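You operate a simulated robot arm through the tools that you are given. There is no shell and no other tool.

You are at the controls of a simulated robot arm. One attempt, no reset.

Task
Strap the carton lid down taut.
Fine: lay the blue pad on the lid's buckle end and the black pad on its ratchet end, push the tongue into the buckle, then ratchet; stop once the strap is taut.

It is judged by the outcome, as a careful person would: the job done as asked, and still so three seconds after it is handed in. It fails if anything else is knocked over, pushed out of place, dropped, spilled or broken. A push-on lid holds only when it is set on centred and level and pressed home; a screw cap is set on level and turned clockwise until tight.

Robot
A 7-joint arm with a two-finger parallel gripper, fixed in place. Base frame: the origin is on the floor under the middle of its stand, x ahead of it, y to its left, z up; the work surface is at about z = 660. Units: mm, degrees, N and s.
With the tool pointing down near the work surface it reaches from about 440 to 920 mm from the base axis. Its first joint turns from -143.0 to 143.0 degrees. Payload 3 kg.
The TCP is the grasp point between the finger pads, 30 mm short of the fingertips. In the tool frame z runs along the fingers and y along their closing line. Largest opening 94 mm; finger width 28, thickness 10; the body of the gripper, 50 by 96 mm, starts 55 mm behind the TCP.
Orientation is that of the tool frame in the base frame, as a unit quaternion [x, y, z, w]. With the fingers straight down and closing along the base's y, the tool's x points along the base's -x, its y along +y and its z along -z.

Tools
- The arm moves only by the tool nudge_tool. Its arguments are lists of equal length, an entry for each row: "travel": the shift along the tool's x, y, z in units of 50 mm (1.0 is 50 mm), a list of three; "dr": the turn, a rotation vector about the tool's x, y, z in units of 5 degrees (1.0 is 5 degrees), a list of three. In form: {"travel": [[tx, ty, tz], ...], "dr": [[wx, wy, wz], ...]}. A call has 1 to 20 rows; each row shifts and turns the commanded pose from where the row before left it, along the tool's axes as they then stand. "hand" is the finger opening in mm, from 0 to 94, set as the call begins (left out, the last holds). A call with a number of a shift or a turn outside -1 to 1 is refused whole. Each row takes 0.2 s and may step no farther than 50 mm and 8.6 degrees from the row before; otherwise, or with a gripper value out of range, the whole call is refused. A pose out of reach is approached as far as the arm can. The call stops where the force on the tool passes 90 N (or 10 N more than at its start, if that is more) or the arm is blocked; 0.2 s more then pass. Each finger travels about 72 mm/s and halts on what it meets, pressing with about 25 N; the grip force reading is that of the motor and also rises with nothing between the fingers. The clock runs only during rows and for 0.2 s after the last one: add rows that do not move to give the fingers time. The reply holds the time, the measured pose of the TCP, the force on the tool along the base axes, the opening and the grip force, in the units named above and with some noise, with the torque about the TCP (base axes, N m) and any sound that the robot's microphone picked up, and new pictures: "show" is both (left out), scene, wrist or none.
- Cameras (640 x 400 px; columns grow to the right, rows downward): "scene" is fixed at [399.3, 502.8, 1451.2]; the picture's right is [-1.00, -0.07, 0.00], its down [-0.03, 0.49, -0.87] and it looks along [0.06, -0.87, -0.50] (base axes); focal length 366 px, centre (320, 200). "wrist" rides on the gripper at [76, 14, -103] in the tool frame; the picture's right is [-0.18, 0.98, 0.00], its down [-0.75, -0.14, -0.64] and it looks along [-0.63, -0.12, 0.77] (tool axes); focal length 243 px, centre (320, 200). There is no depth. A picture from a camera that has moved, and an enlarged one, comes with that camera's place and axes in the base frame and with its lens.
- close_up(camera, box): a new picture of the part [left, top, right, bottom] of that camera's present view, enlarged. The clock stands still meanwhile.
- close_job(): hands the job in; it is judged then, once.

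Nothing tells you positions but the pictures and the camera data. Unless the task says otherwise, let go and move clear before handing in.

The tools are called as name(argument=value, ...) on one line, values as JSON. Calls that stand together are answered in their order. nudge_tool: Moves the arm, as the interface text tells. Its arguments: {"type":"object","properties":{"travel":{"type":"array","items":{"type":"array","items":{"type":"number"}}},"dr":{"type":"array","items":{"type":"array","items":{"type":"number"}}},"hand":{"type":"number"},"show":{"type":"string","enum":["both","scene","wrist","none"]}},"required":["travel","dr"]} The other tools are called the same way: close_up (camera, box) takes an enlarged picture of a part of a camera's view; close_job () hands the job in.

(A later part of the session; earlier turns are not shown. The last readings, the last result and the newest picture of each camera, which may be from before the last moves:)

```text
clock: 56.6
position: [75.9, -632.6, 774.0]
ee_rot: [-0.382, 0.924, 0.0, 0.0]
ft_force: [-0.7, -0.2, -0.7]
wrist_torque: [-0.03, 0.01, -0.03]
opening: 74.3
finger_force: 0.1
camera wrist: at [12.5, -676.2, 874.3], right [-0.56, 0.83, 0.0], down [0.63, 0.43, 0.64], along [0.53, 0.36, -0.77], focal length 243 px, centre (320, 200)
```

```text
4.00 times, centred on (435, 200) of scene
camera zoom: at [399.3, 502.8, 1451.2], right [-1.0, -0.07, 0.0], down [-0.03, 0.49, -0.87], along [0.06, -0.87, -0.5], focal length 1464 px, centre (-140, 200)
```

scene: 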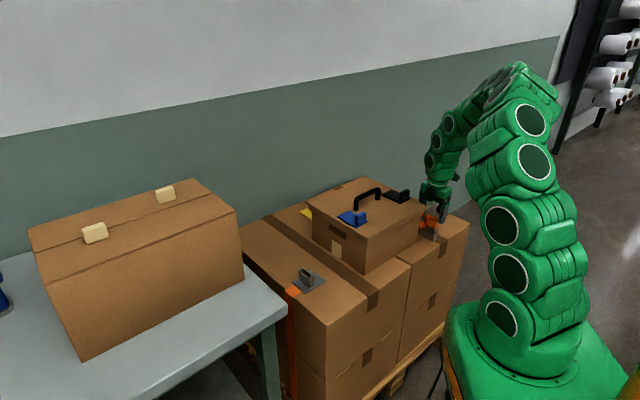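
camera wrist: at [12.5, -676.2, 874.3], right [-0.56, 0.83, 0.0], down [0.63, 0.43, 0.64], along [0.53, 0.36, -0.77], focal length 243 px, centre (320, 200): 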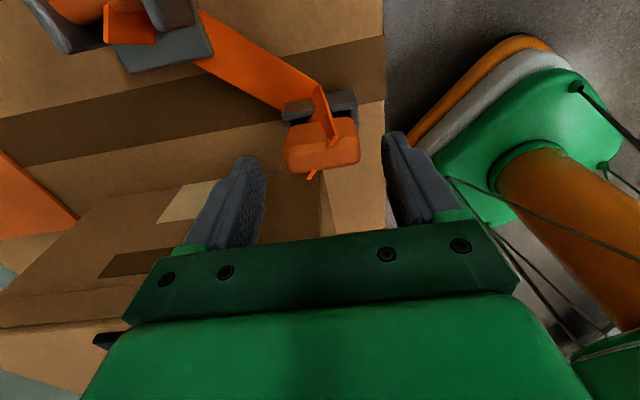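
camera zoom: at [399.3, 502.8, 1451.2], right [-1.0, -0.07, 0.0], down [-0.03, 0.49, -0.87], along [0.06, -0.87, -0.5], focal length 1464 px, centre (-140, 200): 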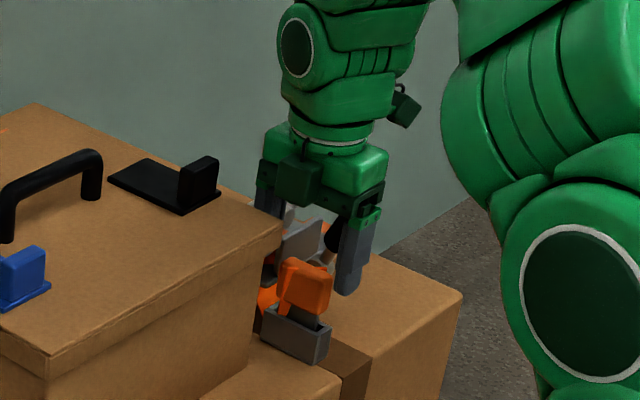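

close_up(camera="scene", box=[415, 160, 465, 230])

```text
5.71 times, centred on (440, 195) of scene
camera zoom: at [399.3, 502.8, 1451.2], right [-1.0, -0.07, 0.0], down [-0.03, 0.49, -0.87], along [0.06, -0.87, -0.5], focal length 2091 px, centre (-366, 229)
```

zoom: 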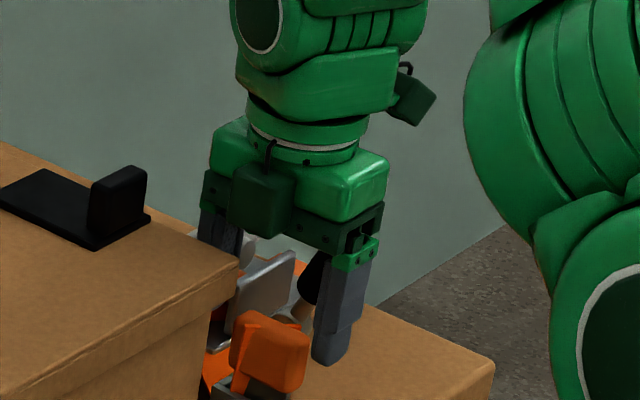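

close_up(camera="scene", box=[424, 174, 464, 204])

```text
13.33 times, centred on (444, 189) of scene
camera zoom: at [399.3, 502.8, 1451.2], right [-1.0, -0.07, 0.0], down [-0.03, 0.49, -0.87], along [0.06, -0.87, -0.5], focal length 4879 px, centre (-1333, 347)
```

zoom: 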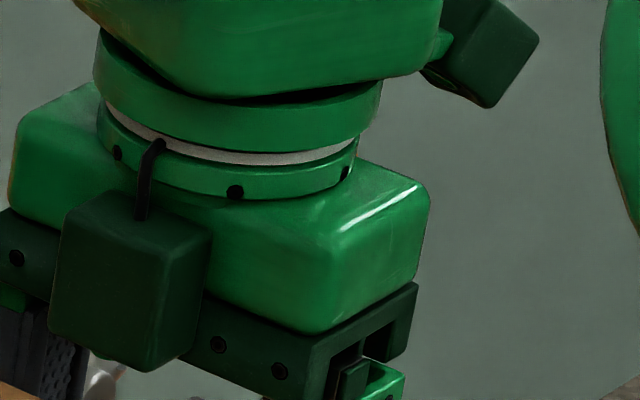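

The gripper's dark side box protrudes about 20 mm towards the lid, so I'll tilt the tool 10° away from the lid and offset it slightly. That grips the tongue while staying clear of both the lid and the black-knob lever.

nudge_tool(travel=[[0.08, 0.03, 0], [0, 0, 0], [0, 0, 0], [0, 0, 0]], dr=[[0, 0, 0], [0, -1, 0], [0, -1, 0], [0, 0, 0]], hand=70)

close_up(camera="scene", box=[400, 150, 470, 240])

close_up(camera="wrist", box=[220, 40, 420, 240])

```text
clock: 57.6
position: [73.0, -634.4, 773.9]
ee_rot: [-0.382, 0.92, 0.033, 0.08]
ft_force: [0.3, -0.5, 0.0]
wrist_torque: [-0.02, -0.03, -0.03]
opening: 70.1
finger_force: 0.2
camera wrist: at [-3.4, -691.1, 859.7], right [-0.57, 0.82, 0.03], down [0.55, 0.35, 0.76], along [0.62, 0.45, -0.65], focal length 243 px, centre (320, 200)
```

scene: 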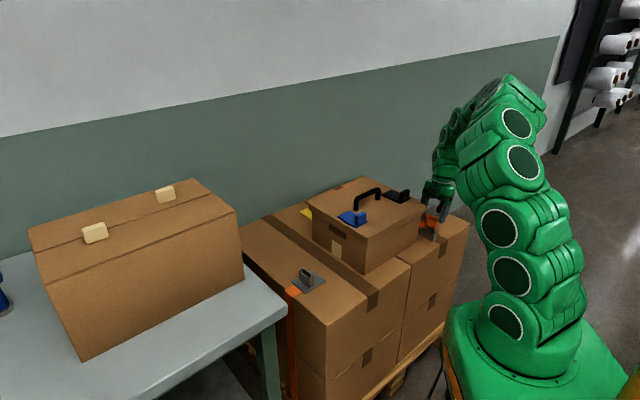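
wrist: 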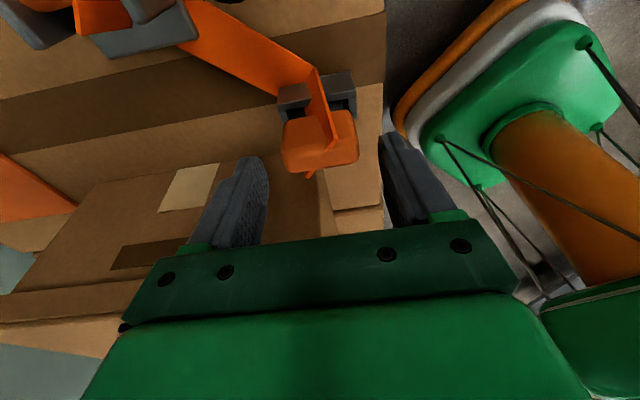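

```text
4.44 times, centred on (435, 195) of scene
camera zoom: at [399.3, 502.8, 1451.2], right [-1.0, -0.07, 0.0], down [-0.03, 0.49, -0.87], along [0.06, -0.87, -0.5], focal length 1626 px, centre (-191, 222)
```

zoom: 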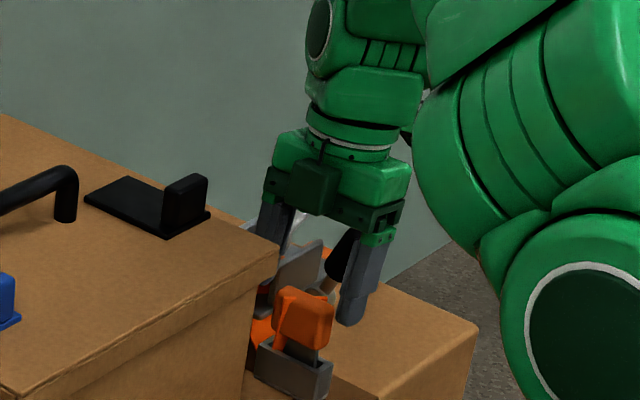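

```text
2.00 times, centred on (320, 140) of wrist
camera zoom: at [-3.4, -691.1, 859.7], right [-0.57, 0.82, 0.03], down [0.55, 0.35, 0.76], along [0.62, 0.45, -0.65], focal length 485 px, centre (320, 320)
```

zoom: 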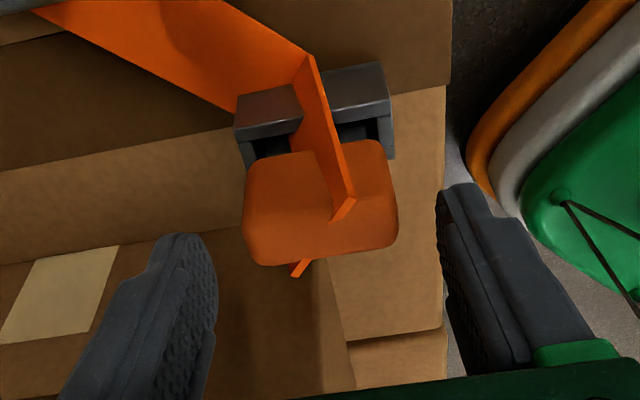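

nudge_tool(travel=[[0.052, 0, 0.295], [0.052, 0, 0.295], [0.052, 0, 0.295], [0, 0, 0]], dr=[[0, 0, 0], [0, 0, 0], [0, 0, 0], [0, 0, 0]])

close_up(camera="scene", box=[400, 150, 470, 240])

close_up(camera="wrist", box=[220, 40, 420, 240])

```text
clock: 58.6
position: [71.7, -634.2, 728.9]
ee_rot: [-0.381, 0.92, 0.033, 0.081]
ft_force: [-1.0, -0.7, 0.0]
wrist_torque: [0.0, 0.03, 0.03]
opening: 70.1
finger_force: 0.1
camera wrist: at [-4.2, -689.9, 814.7], right [-0.57, 0.82, 0.03], down [0.55, 0.35, 0.76], along [0.62, 0.45, -0.65], focal length 243 px, centre (320, 200)
```

scene: 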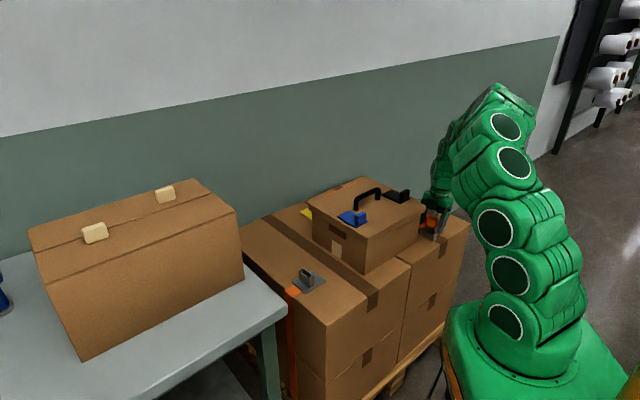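
wrist: 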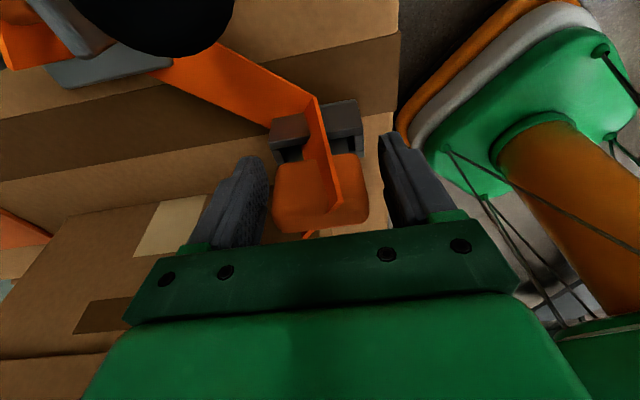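

```text
4.44 times, centred on (435, 195) of scene
camera zoom: at [399.3, 502.8, 1451.2], right [-1.0, -0.07, 0.0], down [-0.03, 0.49, -0.87], along [0.06, -0.87, -0.5], focal length 1626 px, centre (-191, 222)
```

zoom: 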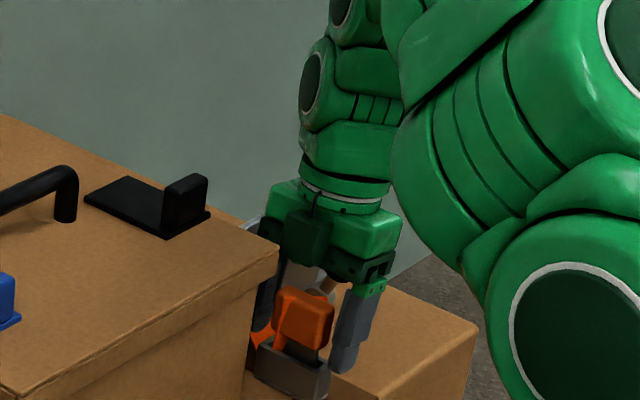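

```text
2.00 times, centred on (320, 140) of wrist
camera zoom: at [-4.2, -689.9, 814.7], right [-0.57, 0.82, 0.03], down [0.55, 0.35, 0.76], along [0.62, 0.45, -0.65], focal length 485 px, centre (320, 320)
```

zoom: 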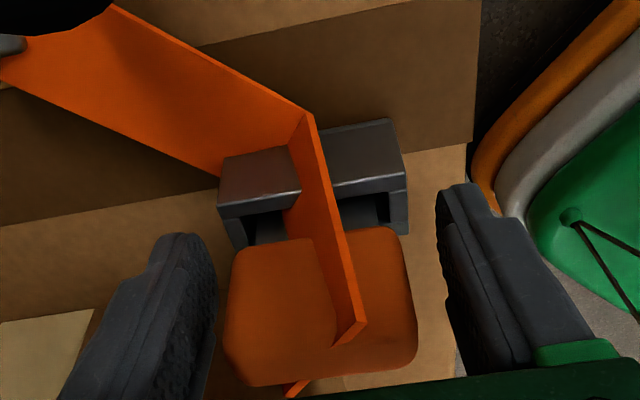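

The block is centred between the fingers with no contact. Closing now.

nudge_tool(travel=[[0, 0, 0], [0, 0, 0], [0, 0, 0], [0, 0, 0]], dr=[[0, 0, 0], [0, 0, 0], [0, 0, 0], [0, 0, 0]], hand=15, show="wrist")

```text
clock: 59.6
position: [71.8, -634.4, 728.1]
ee_rot: [-0.38, 0.921, 0.034, 0.081]
ft_force: [-0.6, 0.3, 0.0]
wrist_torque: [0.01, 0.03, 0.01]
opening: 51.4
finger_force: 24.7
camera wrist: at [-4.2, -689.9, 814.8], right [-0.57, 0.82, 0.03], down [0.55, 0.35, 0.76], along [0.62, 0.45, -0.65], focal length 243 px, centre (320, 200)
```

wrist: 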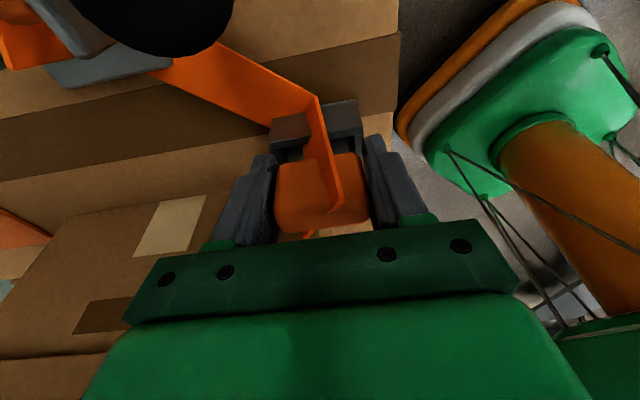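

nudge_tool(travel=[[-0.035, 0, -0.197], [-0.07, 0, -0.394], [-0.104, 0, -0.591], [-0.104, 0, -0.591], [-0.104, 0, -0.591], [0, 0, 0]], dr=[[0, 0, 0], [0, 0, 0], [0, 0, 0], [0, 0, 0], [0, 0, 0], [0, 0, 0]])

close_up(camera="scene", box=[390, 120, 470, 240])

close_up(camera="wrist", box=[200, 20, 420, 240])

```text
clock: 61.0
position: [70.3, -634.9, 847.0]
ee_rot: [-0.381, 0.92, 0.033, 0.081]
ft_force: [0.5, 1.4, -1.6]
wrist_torque: [-0.01, -0.01, 0.0]
opening: 51.5
finger_force: 24.5
camera wrist: at [-5.6, -690.6, 933.6], right [-0.57, 0.82, 0.03], down [0.55, 0.35, 0.76], along [0.62, 0.45, -0.65], focal length 243 px, centre (320, 200)
```

scene: 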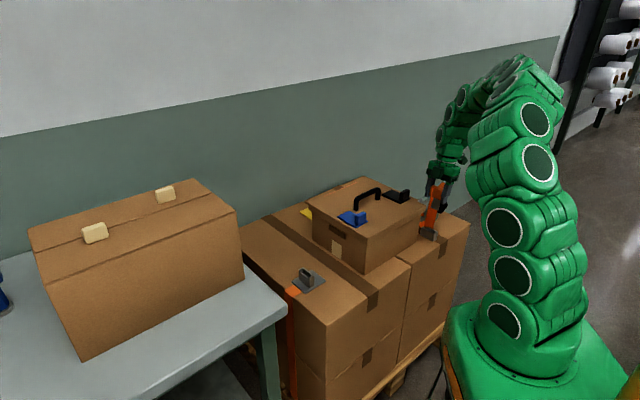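
wrist: 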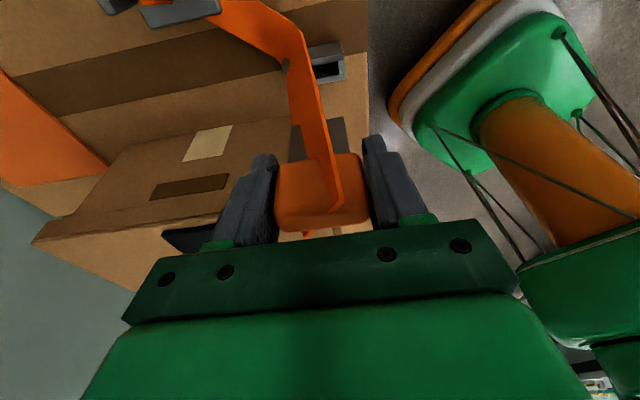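

```text
3.33 times, centred on (430, 180) of scene
camera zoom: at [399.3, 502.8, 1451.2], right [-1.0, -0.07, 0.0], down [-0.03, 0.49, -0.87], along [0.06, -0.87, -0.5], focal length 1220 px, centre (-47, 267)
```

zoom: 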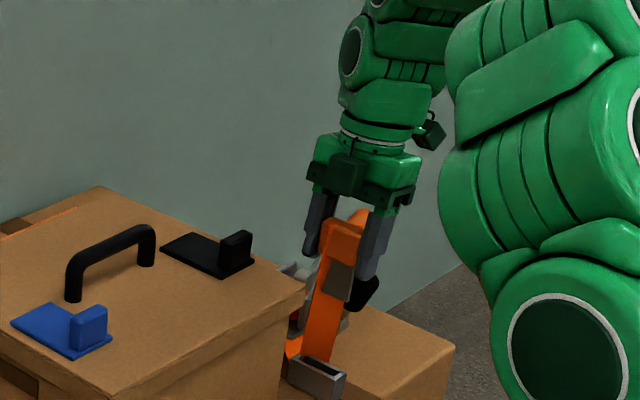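

```text
1.82 times, centred on (310, 130) of wrist
camera zoom: at [-5.6, -690.6, 933.6], right [-0.57, 0.82, 0.03], down [0.55, 0.35, 0.76], along [0.62, 0.45, -0.65], focal length 441 px, centre (338, 327)
```

zoom: 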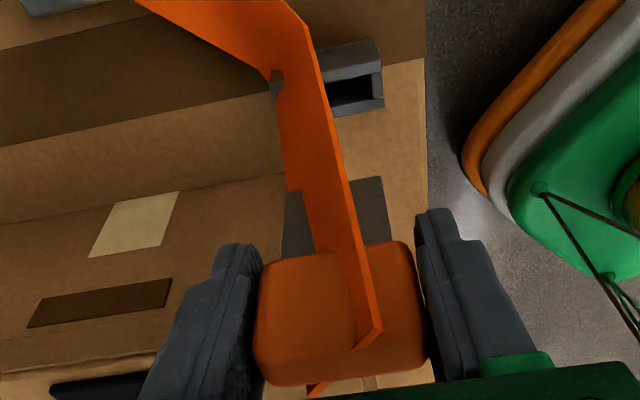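

The tongue is out of the holder with its blade visible and the strap following. I'll raise it well above the handle and shift it onto the strap line.

nudge_tool(travel=[[-0.0955, 0, -0.5417], [-0.0955, 0, -0.5417], [-0.0955, 0, -0.5417], [-0.0955, 0, -0.5417], [0, -0.5, 0], [0, -0.6, 0], [0, -0.6, 0], [0, -0.4, 0], [0, 0, 0]], dr=[[0, 0, 0], [0, 0, 0], [0, 0, 0], [0, 0, 0], [0, 0, 0], [0, 0, 0], [0, 0, 0], [0, 0, 0], [0, 0, 0]])

close_up(camera="scene", box=[340, 100, 500, 240])

close_up(camera="wrist", box=[200, 20, 420, 240])

```text
clock: 63.0
position: [148.8, -708.4, 955.6]
ee_rot: [-0.381, 0.92, 0.033, 0.08]
ft_force: [0.2, -1.0, -0.4]
wrist_torque: [0.02, -0.03, 0.02]
opening: 51.4
finger_force: 24.9
camera wrist: at [70.7, -764.7, 1042.4], right [-0.57, 0.82, 0.03], down [0.55, 0.35, 0.76], along [0.62, 0.45, -0.65], focal length 243 px, centre (320, 200)
```

scene: 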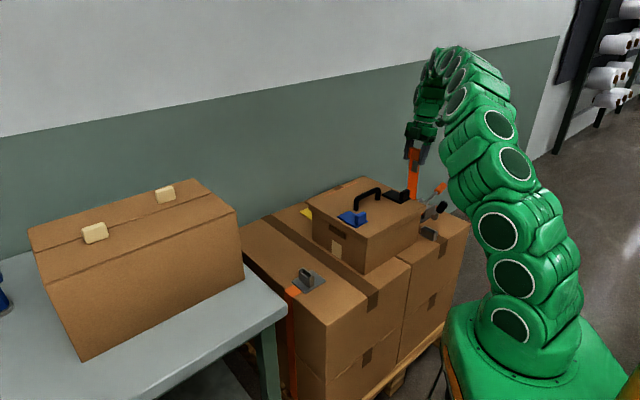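
wrist: 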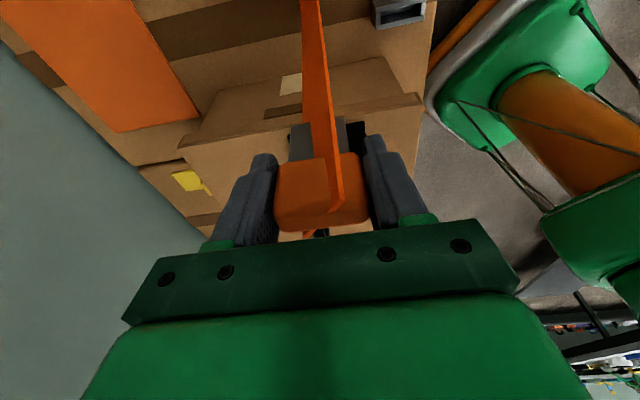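

```text
2.86 times, centred on (420, 170) of scene
camera zoom: at [399.3, 502.8, 1451.2], right [-1.0, -0.07, 0.0], down [-0.03, 0.49, -0.87], along [0.06, -0.87, -0.5], focal length 1046 px, centre (34, 286)
```

zoom: 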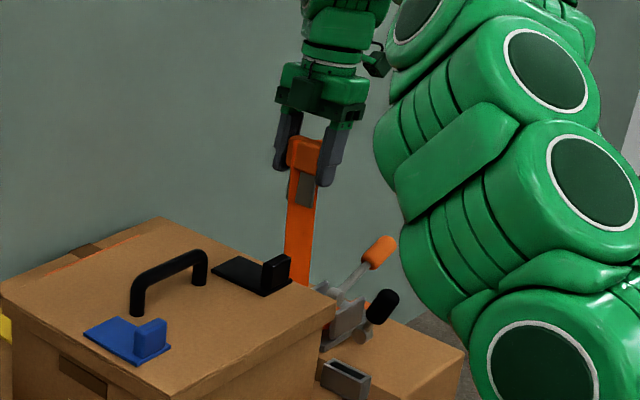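

```text
1.82 times, centred on (310, 130) of wrist
camera zoom: at [70.7, -764.7, 1042.4], right [-0.57, 0.82, 0.03], down [0.55, 0.35, 0.76], along [0.62, 0.45, -0.65], focal length 441 px, centre (338, 327)
```

zoom: 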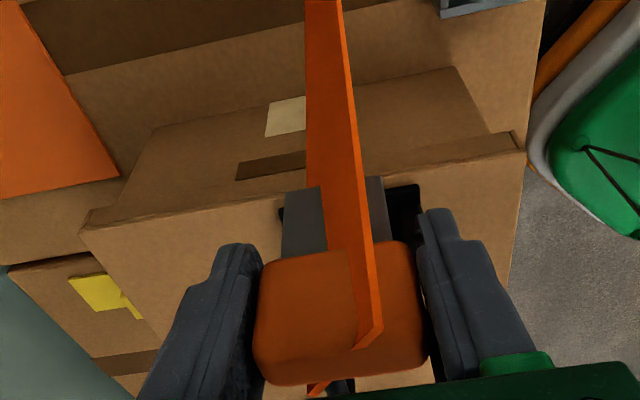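

nudge_tool(travel=[[-0.4, 0, 0.07], [-0.76, 0, 0.134], [-0.76, 0, 0.134], [-0.76, 0, 0.134], [-0.76, 0, 0.134], [-0.76, 0, 0.134], [-0.76, 0, 0.134], [-0.76, 0, 0.134], [-0.76, 0, 0.134], [-0.76, 0, 0.134], [-0.76, 0, 0.134], [-0.76, 0, 0.134], [-0.76, 0, 0.134], [-0.3, 0, 0.053], [0, 0, 0], [0, 0, 0]], dr=[[0, 0, 0], [0, 0, 0], [0, 0, 0], [0, 0, 0], [0, 0, 0], [0, 0, 0], [0, 0, 0], [0, 0, 0], [0, 0, 0], [0, 0, 0], [0, 0, 0], [0, 0, 0], [0, 0, 0], [0, 0, 0], [0, 0, 0], [0, 0, 0]])

close_up(camera="scene", box=[270, 140, 480, 310])

close_up(camera="wrist", box=[200, 0, 440, 240])

```text
clock: 66.4
position: [499.3, -354.9, 958.6]
ee_rot: [-0.381, 0.921, 0.034, 0.08]
ft_force: [0.4, 0.1, -1.0]
wrist_torque: [0.02, -0.01, 0.01]
opening: 51.7
finger_force: 25.1
camera wrist: at [423.5, -410.2, 1044.2], right [-0.57, 0.82, 0.03], down [0.55, 0.35, 0.76], along [0.62, 0.45, -0.65], focal length 243 px, centre (320, 200)
```

scene: 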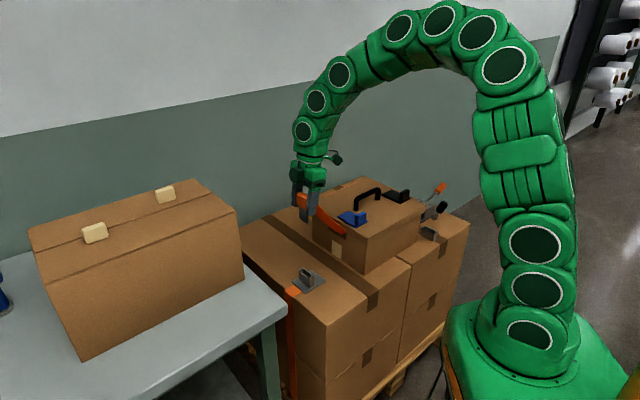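
wrist: 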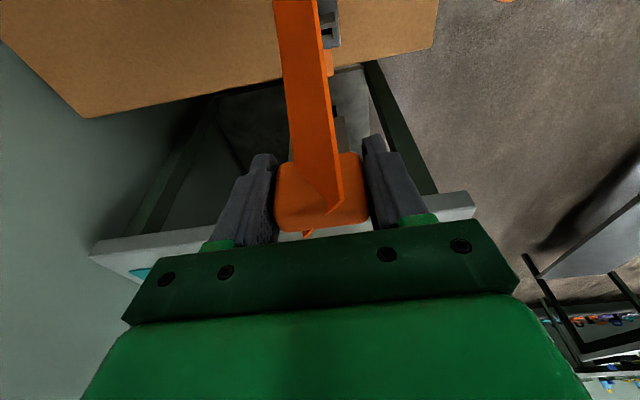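

```text
2.35 times, centred on (375, 225) of scene
camera zoom: at [399.3, 502.8, 1451.2], right [-1.0, -0.07, 0.0], down [-0.03, 0.49, -0.87], along [0.06, -0.87, -0.5], focal length 861 px, centre (191, 141)
```

zoom: 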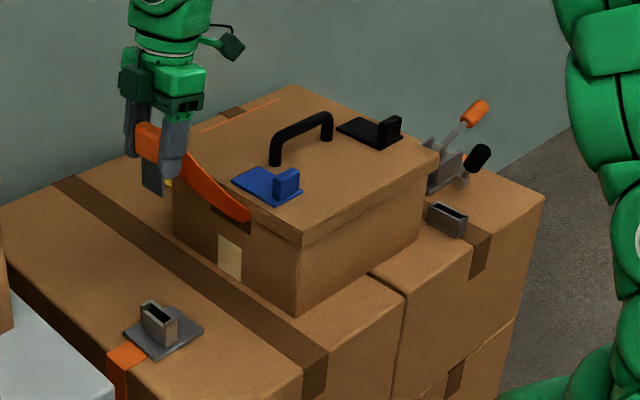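

```text
1.67 times, centred on (320, 120) of wrist
camera zoom: at [423.5, -410.2, 1044.2], right [-0.57, 0.82, 0.03], down [0.55, 0.35, 0.76], along [0.62, 0.45, -0.65], focal length 404 px, centre (320, 333)
```

zoom: 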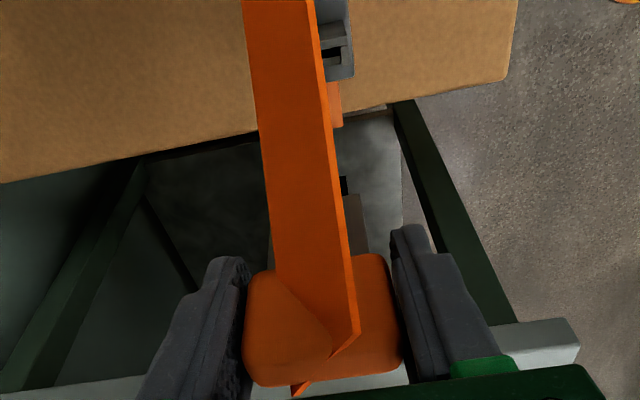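

The tongue is above the buckle region. I'll zoom in with the scene camera to measure the blade before lowering.

close_up(camera="scene", box=[285, 180, 345, 225])

close_up(camera="wrist", box=[240, 0, 400, 130])

```text
8.89 times, centred on (315, 202) of scene
camera zoom: at [399.3, 502.8, 1451.2], right [-1.0, -0.07, 0.0], down [-0.03, 0.49, -0.87], along [0.06, -0.87, -0.5], focal length 3253 px, centre (364, 178)
```

zoom: 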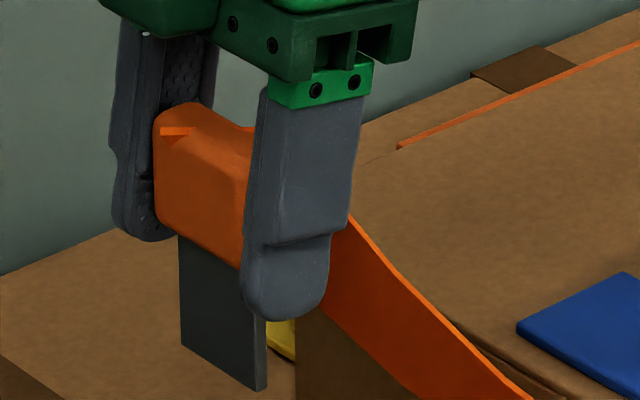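

```text
3.08 times, centred on (320, 65) of wrist
camera zoom: at [423.5, -410.2, 1044.2], right [-0.57, 0.82, 0.03], down [0.55, 0.35, 0.76], along [0.62, 0.45, -0.65], focal length 746 px, centre (320, 615)
```

zoom: 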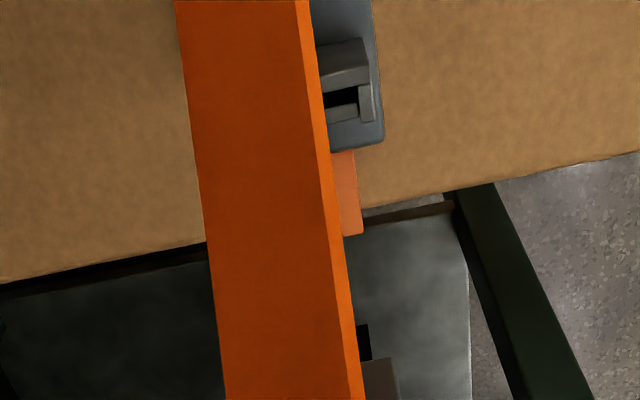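

The blade is about 37 mm wide and 4 mm thick, with its tip 65 mm below the TCP. The slot is about 41×8 mm, centred near m≈103, n≈603, with its rim at z≈705. I'll lower to just above the slot with a small correction.

nudge_tool(travel=[[0.178, 0.02, 0.571], [0.122, 0, 0.692], [0.122, 0, 0.692], [0.122, 0, 0.692], [0.1, 0, 0.567], [0.049, 0, 0.278], [0, 0, 0], [0, 0, 0]], dr=[[0, 0, 0], [0, 0, 0], [0, 0, 0], [0, 0, 0], [0, 0, 0], [0, 0, 0], [0, 0, 0], [0, 0, 0]])

close_up(camera="scene", box=[275, 245, 347, 299])

close_up(camera="wrist", box=[200, 0, 440, 240])

```text
clock: 68.2
position: [494.0, -357.6, 778.2]
ee_rot: [-0.381, 0.92, 0.034, 0.08]
ft_force: [-0.4, -0.2, -0.5]
wrist_torque: [0.0, -0.01, -0.01]
opening: 51.6
finger_force: 24.9
camera wrist: at [418.6, -413.9, 865.0], right [-0.57, 0.82, 0.03], down [0.55, 0.35, 0.76], along [0.62, 0.45, -0.65], focal length 243 px, centre (320, 200)
```

scene: 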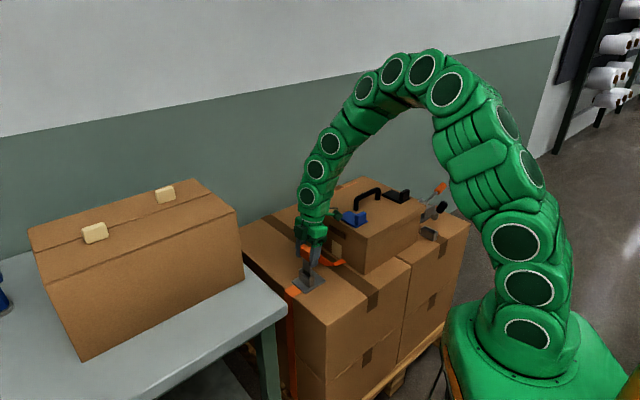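
wrist: 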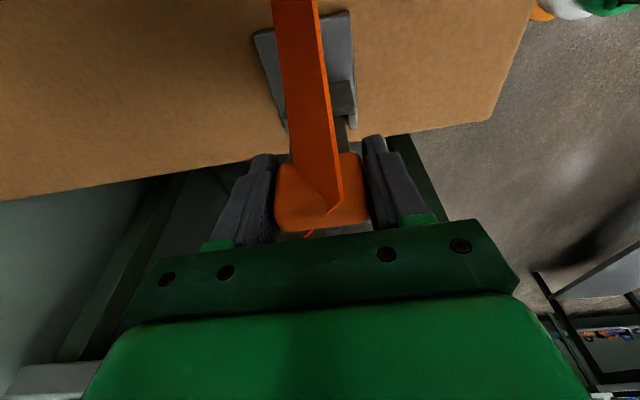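

```text
7.41 times, centred on (311, 272) of scene
camera zoom: at [399.3, 502.8, 1451.2], right [-1.0, -0.07, 0.0], down [-0.03, 0.49, -0.87], along [0.06, -0.87, -0.5], focal length 2711 px, centre (387, -333)
```

zoom: 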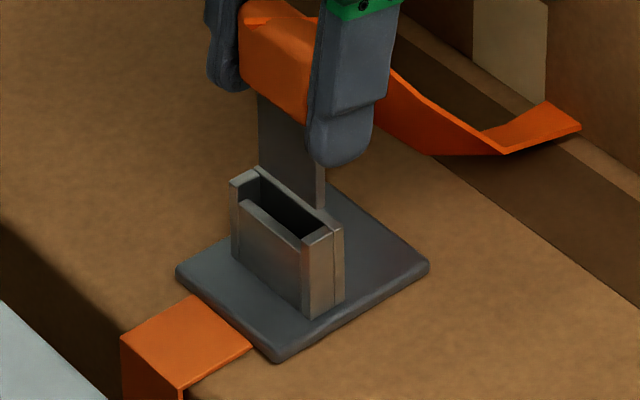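

```text
1.67 times, centred on (320, 120) of wrist
camera zoom: at [418.6, -413.9, 865.0], right [-0.57, 0.82, 0.03], down [0.55, 0.35, 0.76], along [0.62, 0.45, -0.65], focal length 404 px, centre (320, 333)
```

zoom: 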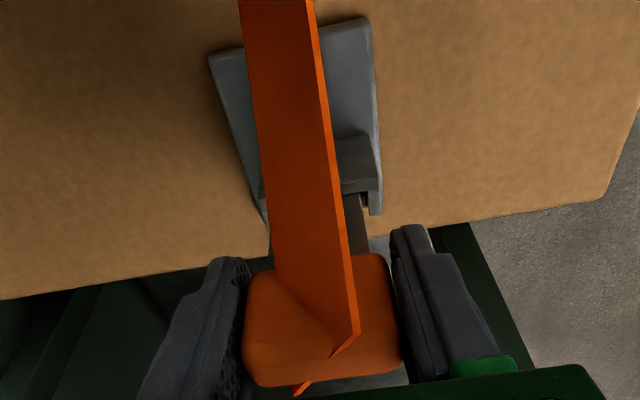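

close_up(camera="scene", box=[295, 255, 327, 279])

close_up(camera="wrist", box=[290, 60, 380, 150])

```text
16.00 times, centred on (311, 267) of scene
camera zoom: at [399.3, 502.8, 1451.2], right [-1.0, -0.07, 0.0], down [-0.03, 0.49, -0.87], along [0.06, -0.87, -0.5], focal length 5855 px, centre (464, -872)
```

zoom: 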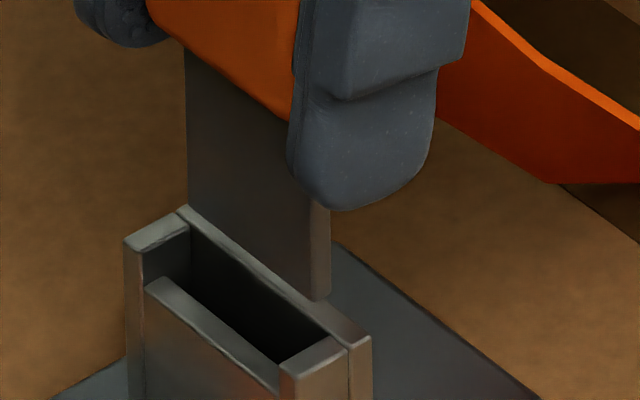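

```text
4.44 times, centred on (335, 105) of wrist
camera zoom: at [418.6, -413.9, 865.0], right [-0.57, 0.82, 0.03], down [0.55, 0.35, 0.76], along [0.62, 0.45, -0.65], focal length 1078 px, centre (253, 622)
```

zoom: 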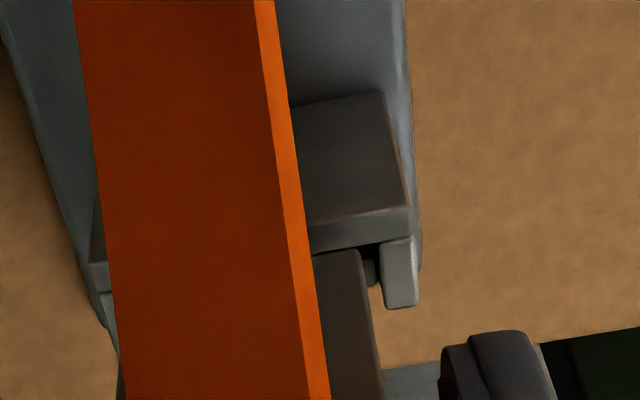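

The blade is about 9 mm above the rim, roughly 4 mm short in m and 1.5 mm off in n. I'll apply that correction and check again.

nudge_tool(travel=[[-0.083, 0.03, 0.0146], [0, 0, 0], [0, 0, 0]], dr=[[0, 0, 0], [0, 0, 0], [0, 0, 0]], show="none")

close_up(camera="scene", box=[295, 255, 327, 279])

close_up(camera="wrist", box=[290, 60, 380, 150])

```text
clock: 69.0
position: [497.4, -354.8, 779.1]
ee_rot: [-0.381, 0.92, 0.033, 0.081]
ft_force: [0.5, 0.1, -0.4]
wrist_torque: [0.0, 0.01, -0.03]
opening: 51.5
finger_force: 24.9
```

```text
16.00 times, centred on (311, 267) of scene
camera zoom: at [399.3, 502.8, 1451.2], right [-1.0, -0.07, 0.0], down [-0.03, 0.49, -0.87], along [0.06, -0.87, -0.5], focal length 5855 px, centre (464, -872)
```

zoom: 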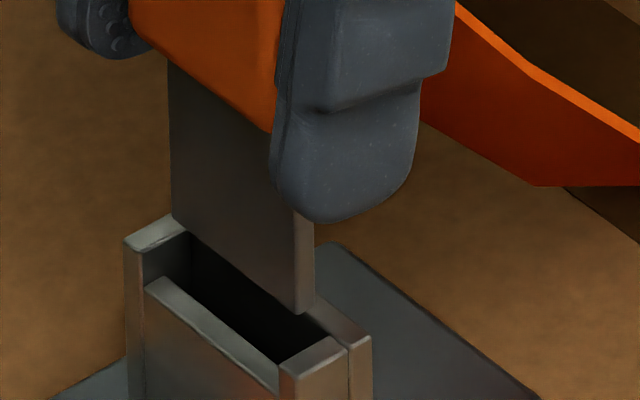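

```text
4.44 times, centred on (335, 105) of wrist
camera zoom: at [421.3, -409.6, 865.6], right [-0.57, 0.82, 0.03], down [0.55, 0.35, 0.76], along [0.62, 0.45, -0.65], focal length 1078 px, centre (253, 622)
```

zoom: 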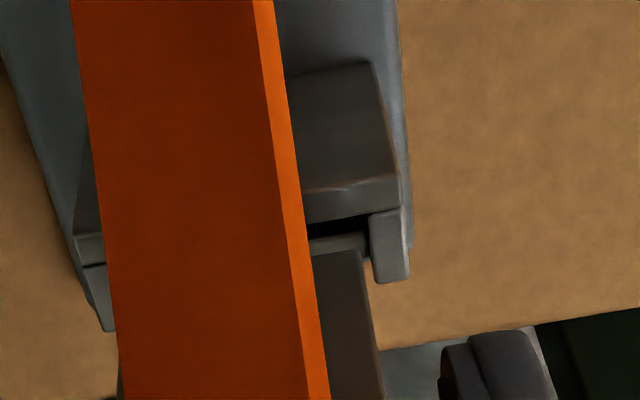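

The blade now looks centred over the slot from both views. I'll lower slowly into it, watching the force.

nudge_tool(travel=[[0.0104, 0, 0.0591], [0.0104, 0, 0.0591], [0.0104, 0, 0.0591], [0.0104, 0, 0.0591], [0, 0, 0]], dr=[[0, 0, 0], [0, 0, 0], [0, 0, 0], [0, 0, 0], [0, 0, 0]], show="none")

close_up(camera="scene", box=[295, 255, 327, 279])

close_up(camera="wrist", box=[290, 60, 380, 150])

```text
clock: 70.2
position: [496.9, -352.9, 767.8]
ee_rot: [-0.381, 0.92, 0.033, 0.08]
ft_force: [0.8, 0.1, 0.0]
wrist_torque: [0.0, 0.03, 0.03]
opening: 51.2
finger_force: 25.2
```

```text
16.00 times, centred on (311, 267) of scene
camera zoom: at [399.3, 502.8, 1451.2], right [-1.0, -0.07, 0.0], down [-0.03, 0.49, -0.87], along [0.06, -0.87, -0.5], focal length 5855 px, centre (464, -872)
```

zoom: 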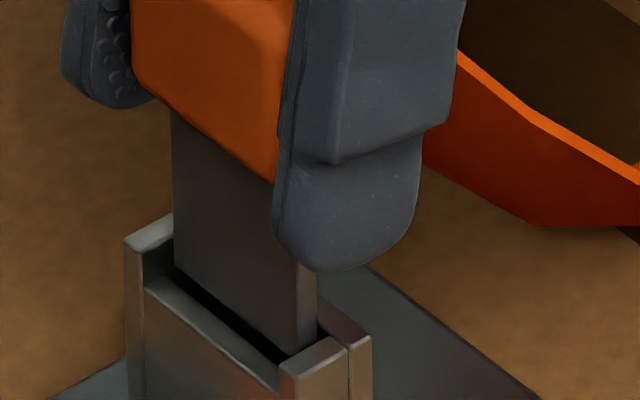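

```text
4.44 times, centred on (335, 105) of wrist
camera zoom: at [420.9, -409.0, 854.1], right [-0.57, 0.82, 0.03], down [0.55, 0.35, 0.76], along [0.62, 0.45, -0.65], focal length 1078 px, centre (253, 622)
```

zoom: 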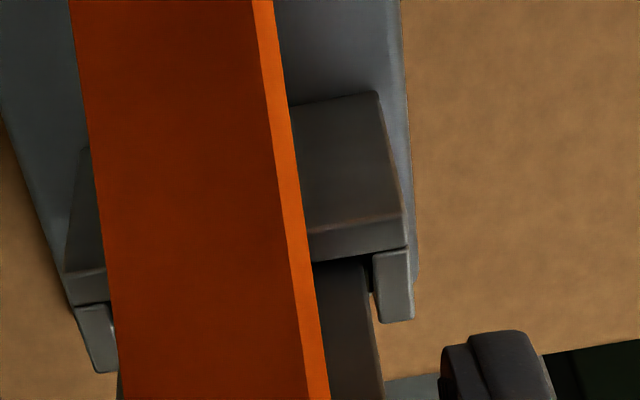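

The blade tip has entered the slot with no contact force. Continuing down.

nudge_tool(travel=[[0.0104, 0, 0.0591], [0.0104, 0, 0.0591], [0.0104, 0, 0.0591], [0, 0, 0]], dr=[[0, 0, 0], [0, 0, 0], [0, 0, 0], [0, 0, 0]], show="none")

close_up(camera="scene", box=[295, 255, 327, 279])

```text
clock: 71.2
position: [497.9, -353.0, 758.8]
ee_rot: [-0.382, 0.92, 0.034, 0.081]
ft_force: [-0.1, -1.0, -0.4]
wrist_torque: [-0.1, 0.05, -0.03]
opening: 51.5
finger_force: 24.6
```

```text
16.00 times, centred on (311, 267) of scene
camera zoom: at [399.3, 502.8, 1451.2], right [-1.0, -0.07, 0.0], down [-0.03, 0.49, -0.87], along [0.06, -0.87, -0.5], focal length 5855 px, centre (464, -872)
```

zoom: 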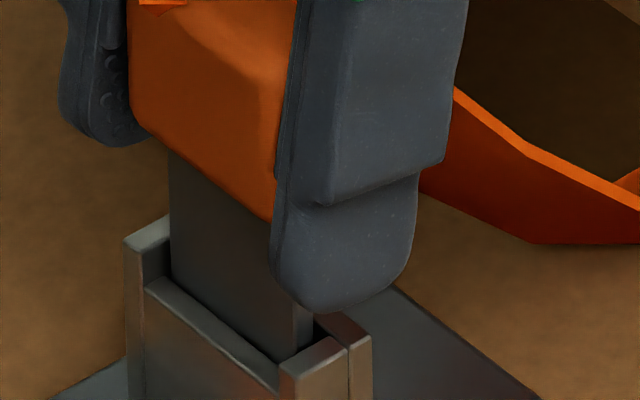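

nudge_tool(travel=[[0.0104, 0, 0.0591], [0.0104, 0, 0.0591], [0.0104, 0, 0.0591], [0, 0, 0]], dr=[[0, 0, 0], [0, 0, 0], [0, 0, 0], [0, 0, 0]], show="none")

```text
clock: 72.2
position: [497.5, -354.7, 748.8]
ee_rot: [-0.381, 0.92, 0.034, 0.081]
ft_force: [-0.4, -0.2, 0.4]
wrist_torque: [0.0, 0.01, 0.02]
opening: 51.5
finger_force: 24.3
```

nudge_tool(travel=[[0.0104, 0, 0.0591], [0.0104, 0, 0.0591], [0, 0, 0]], dr=[[0, 0, 0], [0, 0, 0], [0, 0, 0]], show="wrist")

close_up(camera="scene", box=[287, 249, 335, 285])

```text
clock: 73.0
position: [496.0, -354.8, 742.9]
ee_rot: [-0.382, 0.92, 0.034, 0.08]
ft_force: [0.3, 0.3, -1.1]
wrist_torque: [-0.04, 0.02, -0.01]
opening: 51.6
finger_force: 25.7
camera wrist: at [420.9, -409.8, 829.9], right [-0.57, 0.82, 0.03], down [0.55, 0.35, 0.76], along [0.62, 0.45, -0.65], focal length 243 px, centre (320, 200)
```

wrist: 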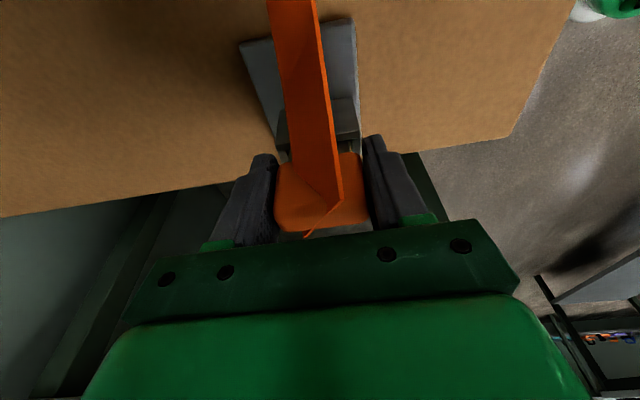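

```text
11.11 times, centred on (311, 267) of scene
camera zoom: at [399.3, 502.8, 1451.2], right [-1.0, -0.07, 0.0], down [-0.03, 0.49, -0.87], along [0.06, -0.87, -0.5], focal length 4066 px, centre (420, -544)
```

zoom: 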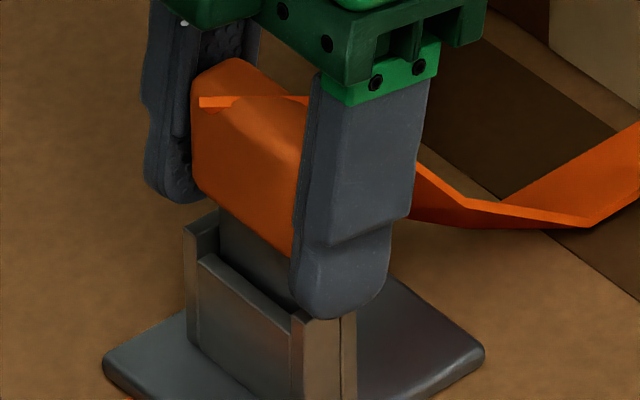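

nudge_tool(travel=[[0.0069, 0, 0.0394], [0.0069, 0, 0.0394], [0, 0, 0]], dr=[[0, 0, 0], [0, 0, 0], [0, 0, 0]], show="none")

```text
clock: 73.8
position: [497.2, -354.2, 741.0]
ee_rot: [-0.38, 0.921, 0.032, 0.081]
ft_force: [-4.3, 6.8, 39.3]
wrist_torque: [0.54, 0.89, 0.07]
opening: 51.2
finger_force: 24.9
```

That contact is the outer fingertip on the buckle wall, with the blade already 30 mm in. I'll back off slightly, release, and re-grip higher on the block so the fingers clear the housing for the final push.

nudge_tool(travel=[[-0.0104, 0, -0.0591], [0, 0, 0]], dr=[[0, 0, 0], [0, 0, 0]], show="none")

nudge_tool(travel=[[0, 0, 0], [0, 0, 0], [0, 0, 0], [0, 0, 0]], dr=[[0, 0, 0], [0, 0, 0], [0, 0, 0], [0, 0, 0]], hand=64, show="wrist")

close_up(camera="scene", box=[287, 249, 335, 285])

```text
clock: 74.4
position: [497.8, -353.8, 742.3]
ee_rot: [-0.381, 0.92, 0.033, 0.081]
ft_force: [-0.3, 0.0, 0.2]
wrist_torque: [-0.01, 0.02, -0.04]
opening: 51.5
finger_force: 25.2
```

```text
clock: 75.4
position: [497.4, -354.7, 742.9]
ee_rot: [-0.381, 0.92, 0.034, 0.081]
ft_force: [-0.1, -0.5, -0.5]
wrist_torque: [0.01, -0.02, 0.0]
opening: 63.9
finger_force: 0.0
camera wrist: at [422.1, -409.9, 828.8], right [-0.57, 0.82, 0.03], down [0.55, 0.35, 0.76], along [0.62, 0.45, -0.65], focal length 243 px, centre (320, 200)
```

wrist: 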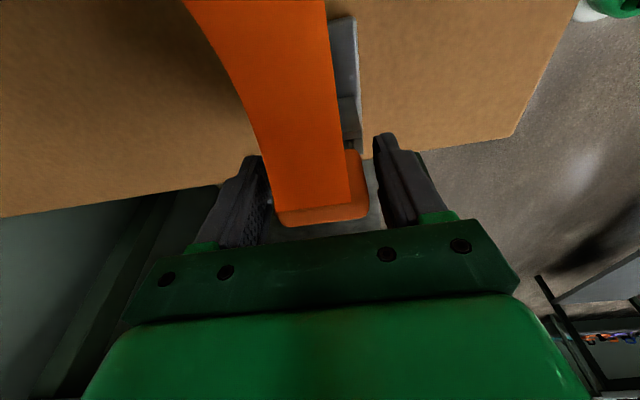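

```text
11.11 times, centred on (311, 267) of scene
camera zoom: at [399.3, 502.8, 1451.2], right [-1.0, -0.07, 0.0], down [-0.03, 0.49, -0.87], along [0.06, -0.87, -0.5], focal length 4066 px, centre (420, -544)
```

zoom: 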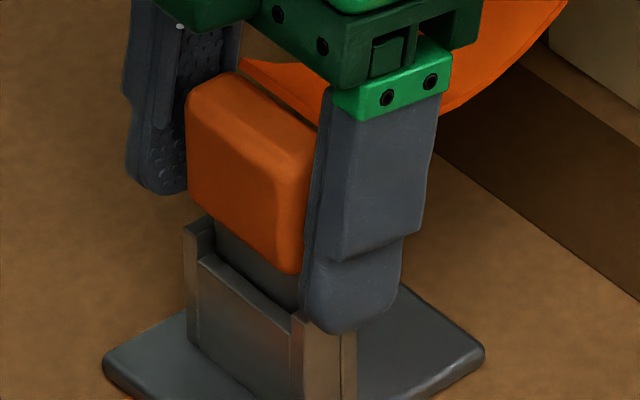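

close_up(camera="scene", box=[260, 160, 480, 320])

```text
2.50 times, centred on (370, 240) of scene
camera zoom: at [399.3, 502.8, 1451.2], right [-1.0, -0.07, 0.0], down [-0.03, 0.49, -0.87], along [0.06, -0.87, -0.5], focal length 915 px, centre (195, 100)
```

zoom: 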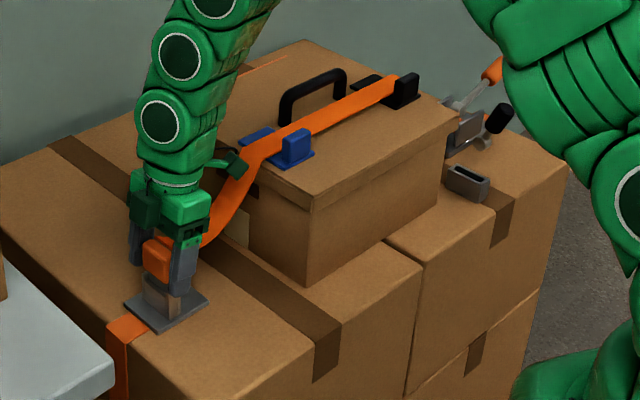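

The strap now lies over both pads beside their tabs, but I've heard no click and the block still stands about 14 mm proud. I'll re-grip 12 mm higher and push further.

nudge_tool(travel=[[-0.0208, 0, -0.1182], [-0.0208, 0, -0.1182], [0, 0, 0]], dr=[[0, 0, 0], [0, 0, 0], [0, 0, 0]], show="none")

nudge_tool(travel=[[0, 0, 0], [0, 0, 0], [0, 0, 0]], dr=[[0, 0, 0], [0, 0, 0], [0, 0, 0]], hand=15, show="none")

nudge_tool(travel=[[0.0104, 0, 0.0591], [0.0104, 0, 0.0591], [0, 0, 0]], dr=[[0, 0, 0], [0, 0, 0], [0, 0, 0]], show="none")

close_up(camera="scene", box=[287, 249, 335, 285])

```text
clock: 76.2
position: [498.3, -353.2, 755.1]
ee_rot: [-0.381, 0.921, 0.033, 0.081]
ft_force: [0.1, 1.1, 1.3]
wrist_torque: [0.0, -0.01, 0.03]
opening: 63.8
finger_force: 0.0
```

```text
clock: 77.0
position: [498.0, -352.2, 755.4]
ee_rot: [-0.381, 0.92, 0.033, 0.081]
ft_force: [0.1, 0.3, -1.5]
wrist_torque: [0.01, 0.01, 0.0]
opening: 51.4
finger_force: 25.5
```

```text
clock: 77.8
position: [498.2, -353.0, 750.0]
ee_rot: [-0.381, 0.92, 0.032, 0.082]
ft_force: [4.1, 2.5, 35.6]
wrist_torque: [0.18, -0.3, -0.01]
opening: 51.7
finger_force: 25.1
```

```text
11.11 times, centred on (311, 267) of scene
camera zoom: at [399.3, 502.8, 1451.2], right [-1.0, -0.07, 0.0], down [-0.03, 0.49, -0.87], along [0.06, -0.87, -0.5], focal length 4066 px, centre (420, -544)
```

zoom: 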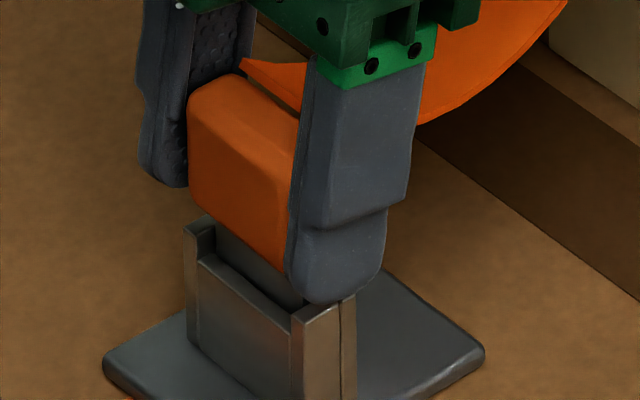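

Resistance is now centred on the blade, which looks like the latch rather than a fingertip. Pushing further.

nudge_tool(travel=[[0.0069, 0, 0.0394], [0.0069, 0, 0.0394], [0, 0, 0]], dr=[[0, 0, 0], [0, 0, 0], [0, 0, 0]], show="none")

close_up(camera="scene", box=[287, 249, 335, 285])

```text
clock: 78.6
position: [498.4, -352.9, 745.9]
ee_rot: [-0.382, 0.92, 0.033, 0.081]
ft_force: [3.1, 0.4, 34.8]
wrist_torque: [0.07, -0.3, 0.03]
opening: 51.4
finger_force: 25.3
```

```text
11.11 times, centred on (311, 267) of scene
camera zoom: at [399.3, 502.8, 1451.2], right [-1.0, -0.07, 0.0], down [-0.03, 0.49, -0.87], along [0.06, -0.87, -0.5], focal length 4066 px, centre (420, -544)
```

zoom: 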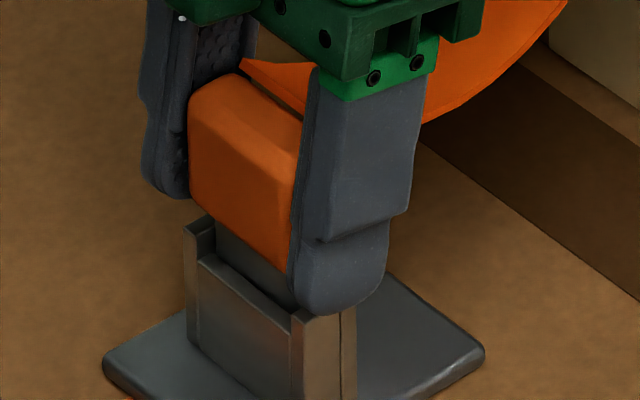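

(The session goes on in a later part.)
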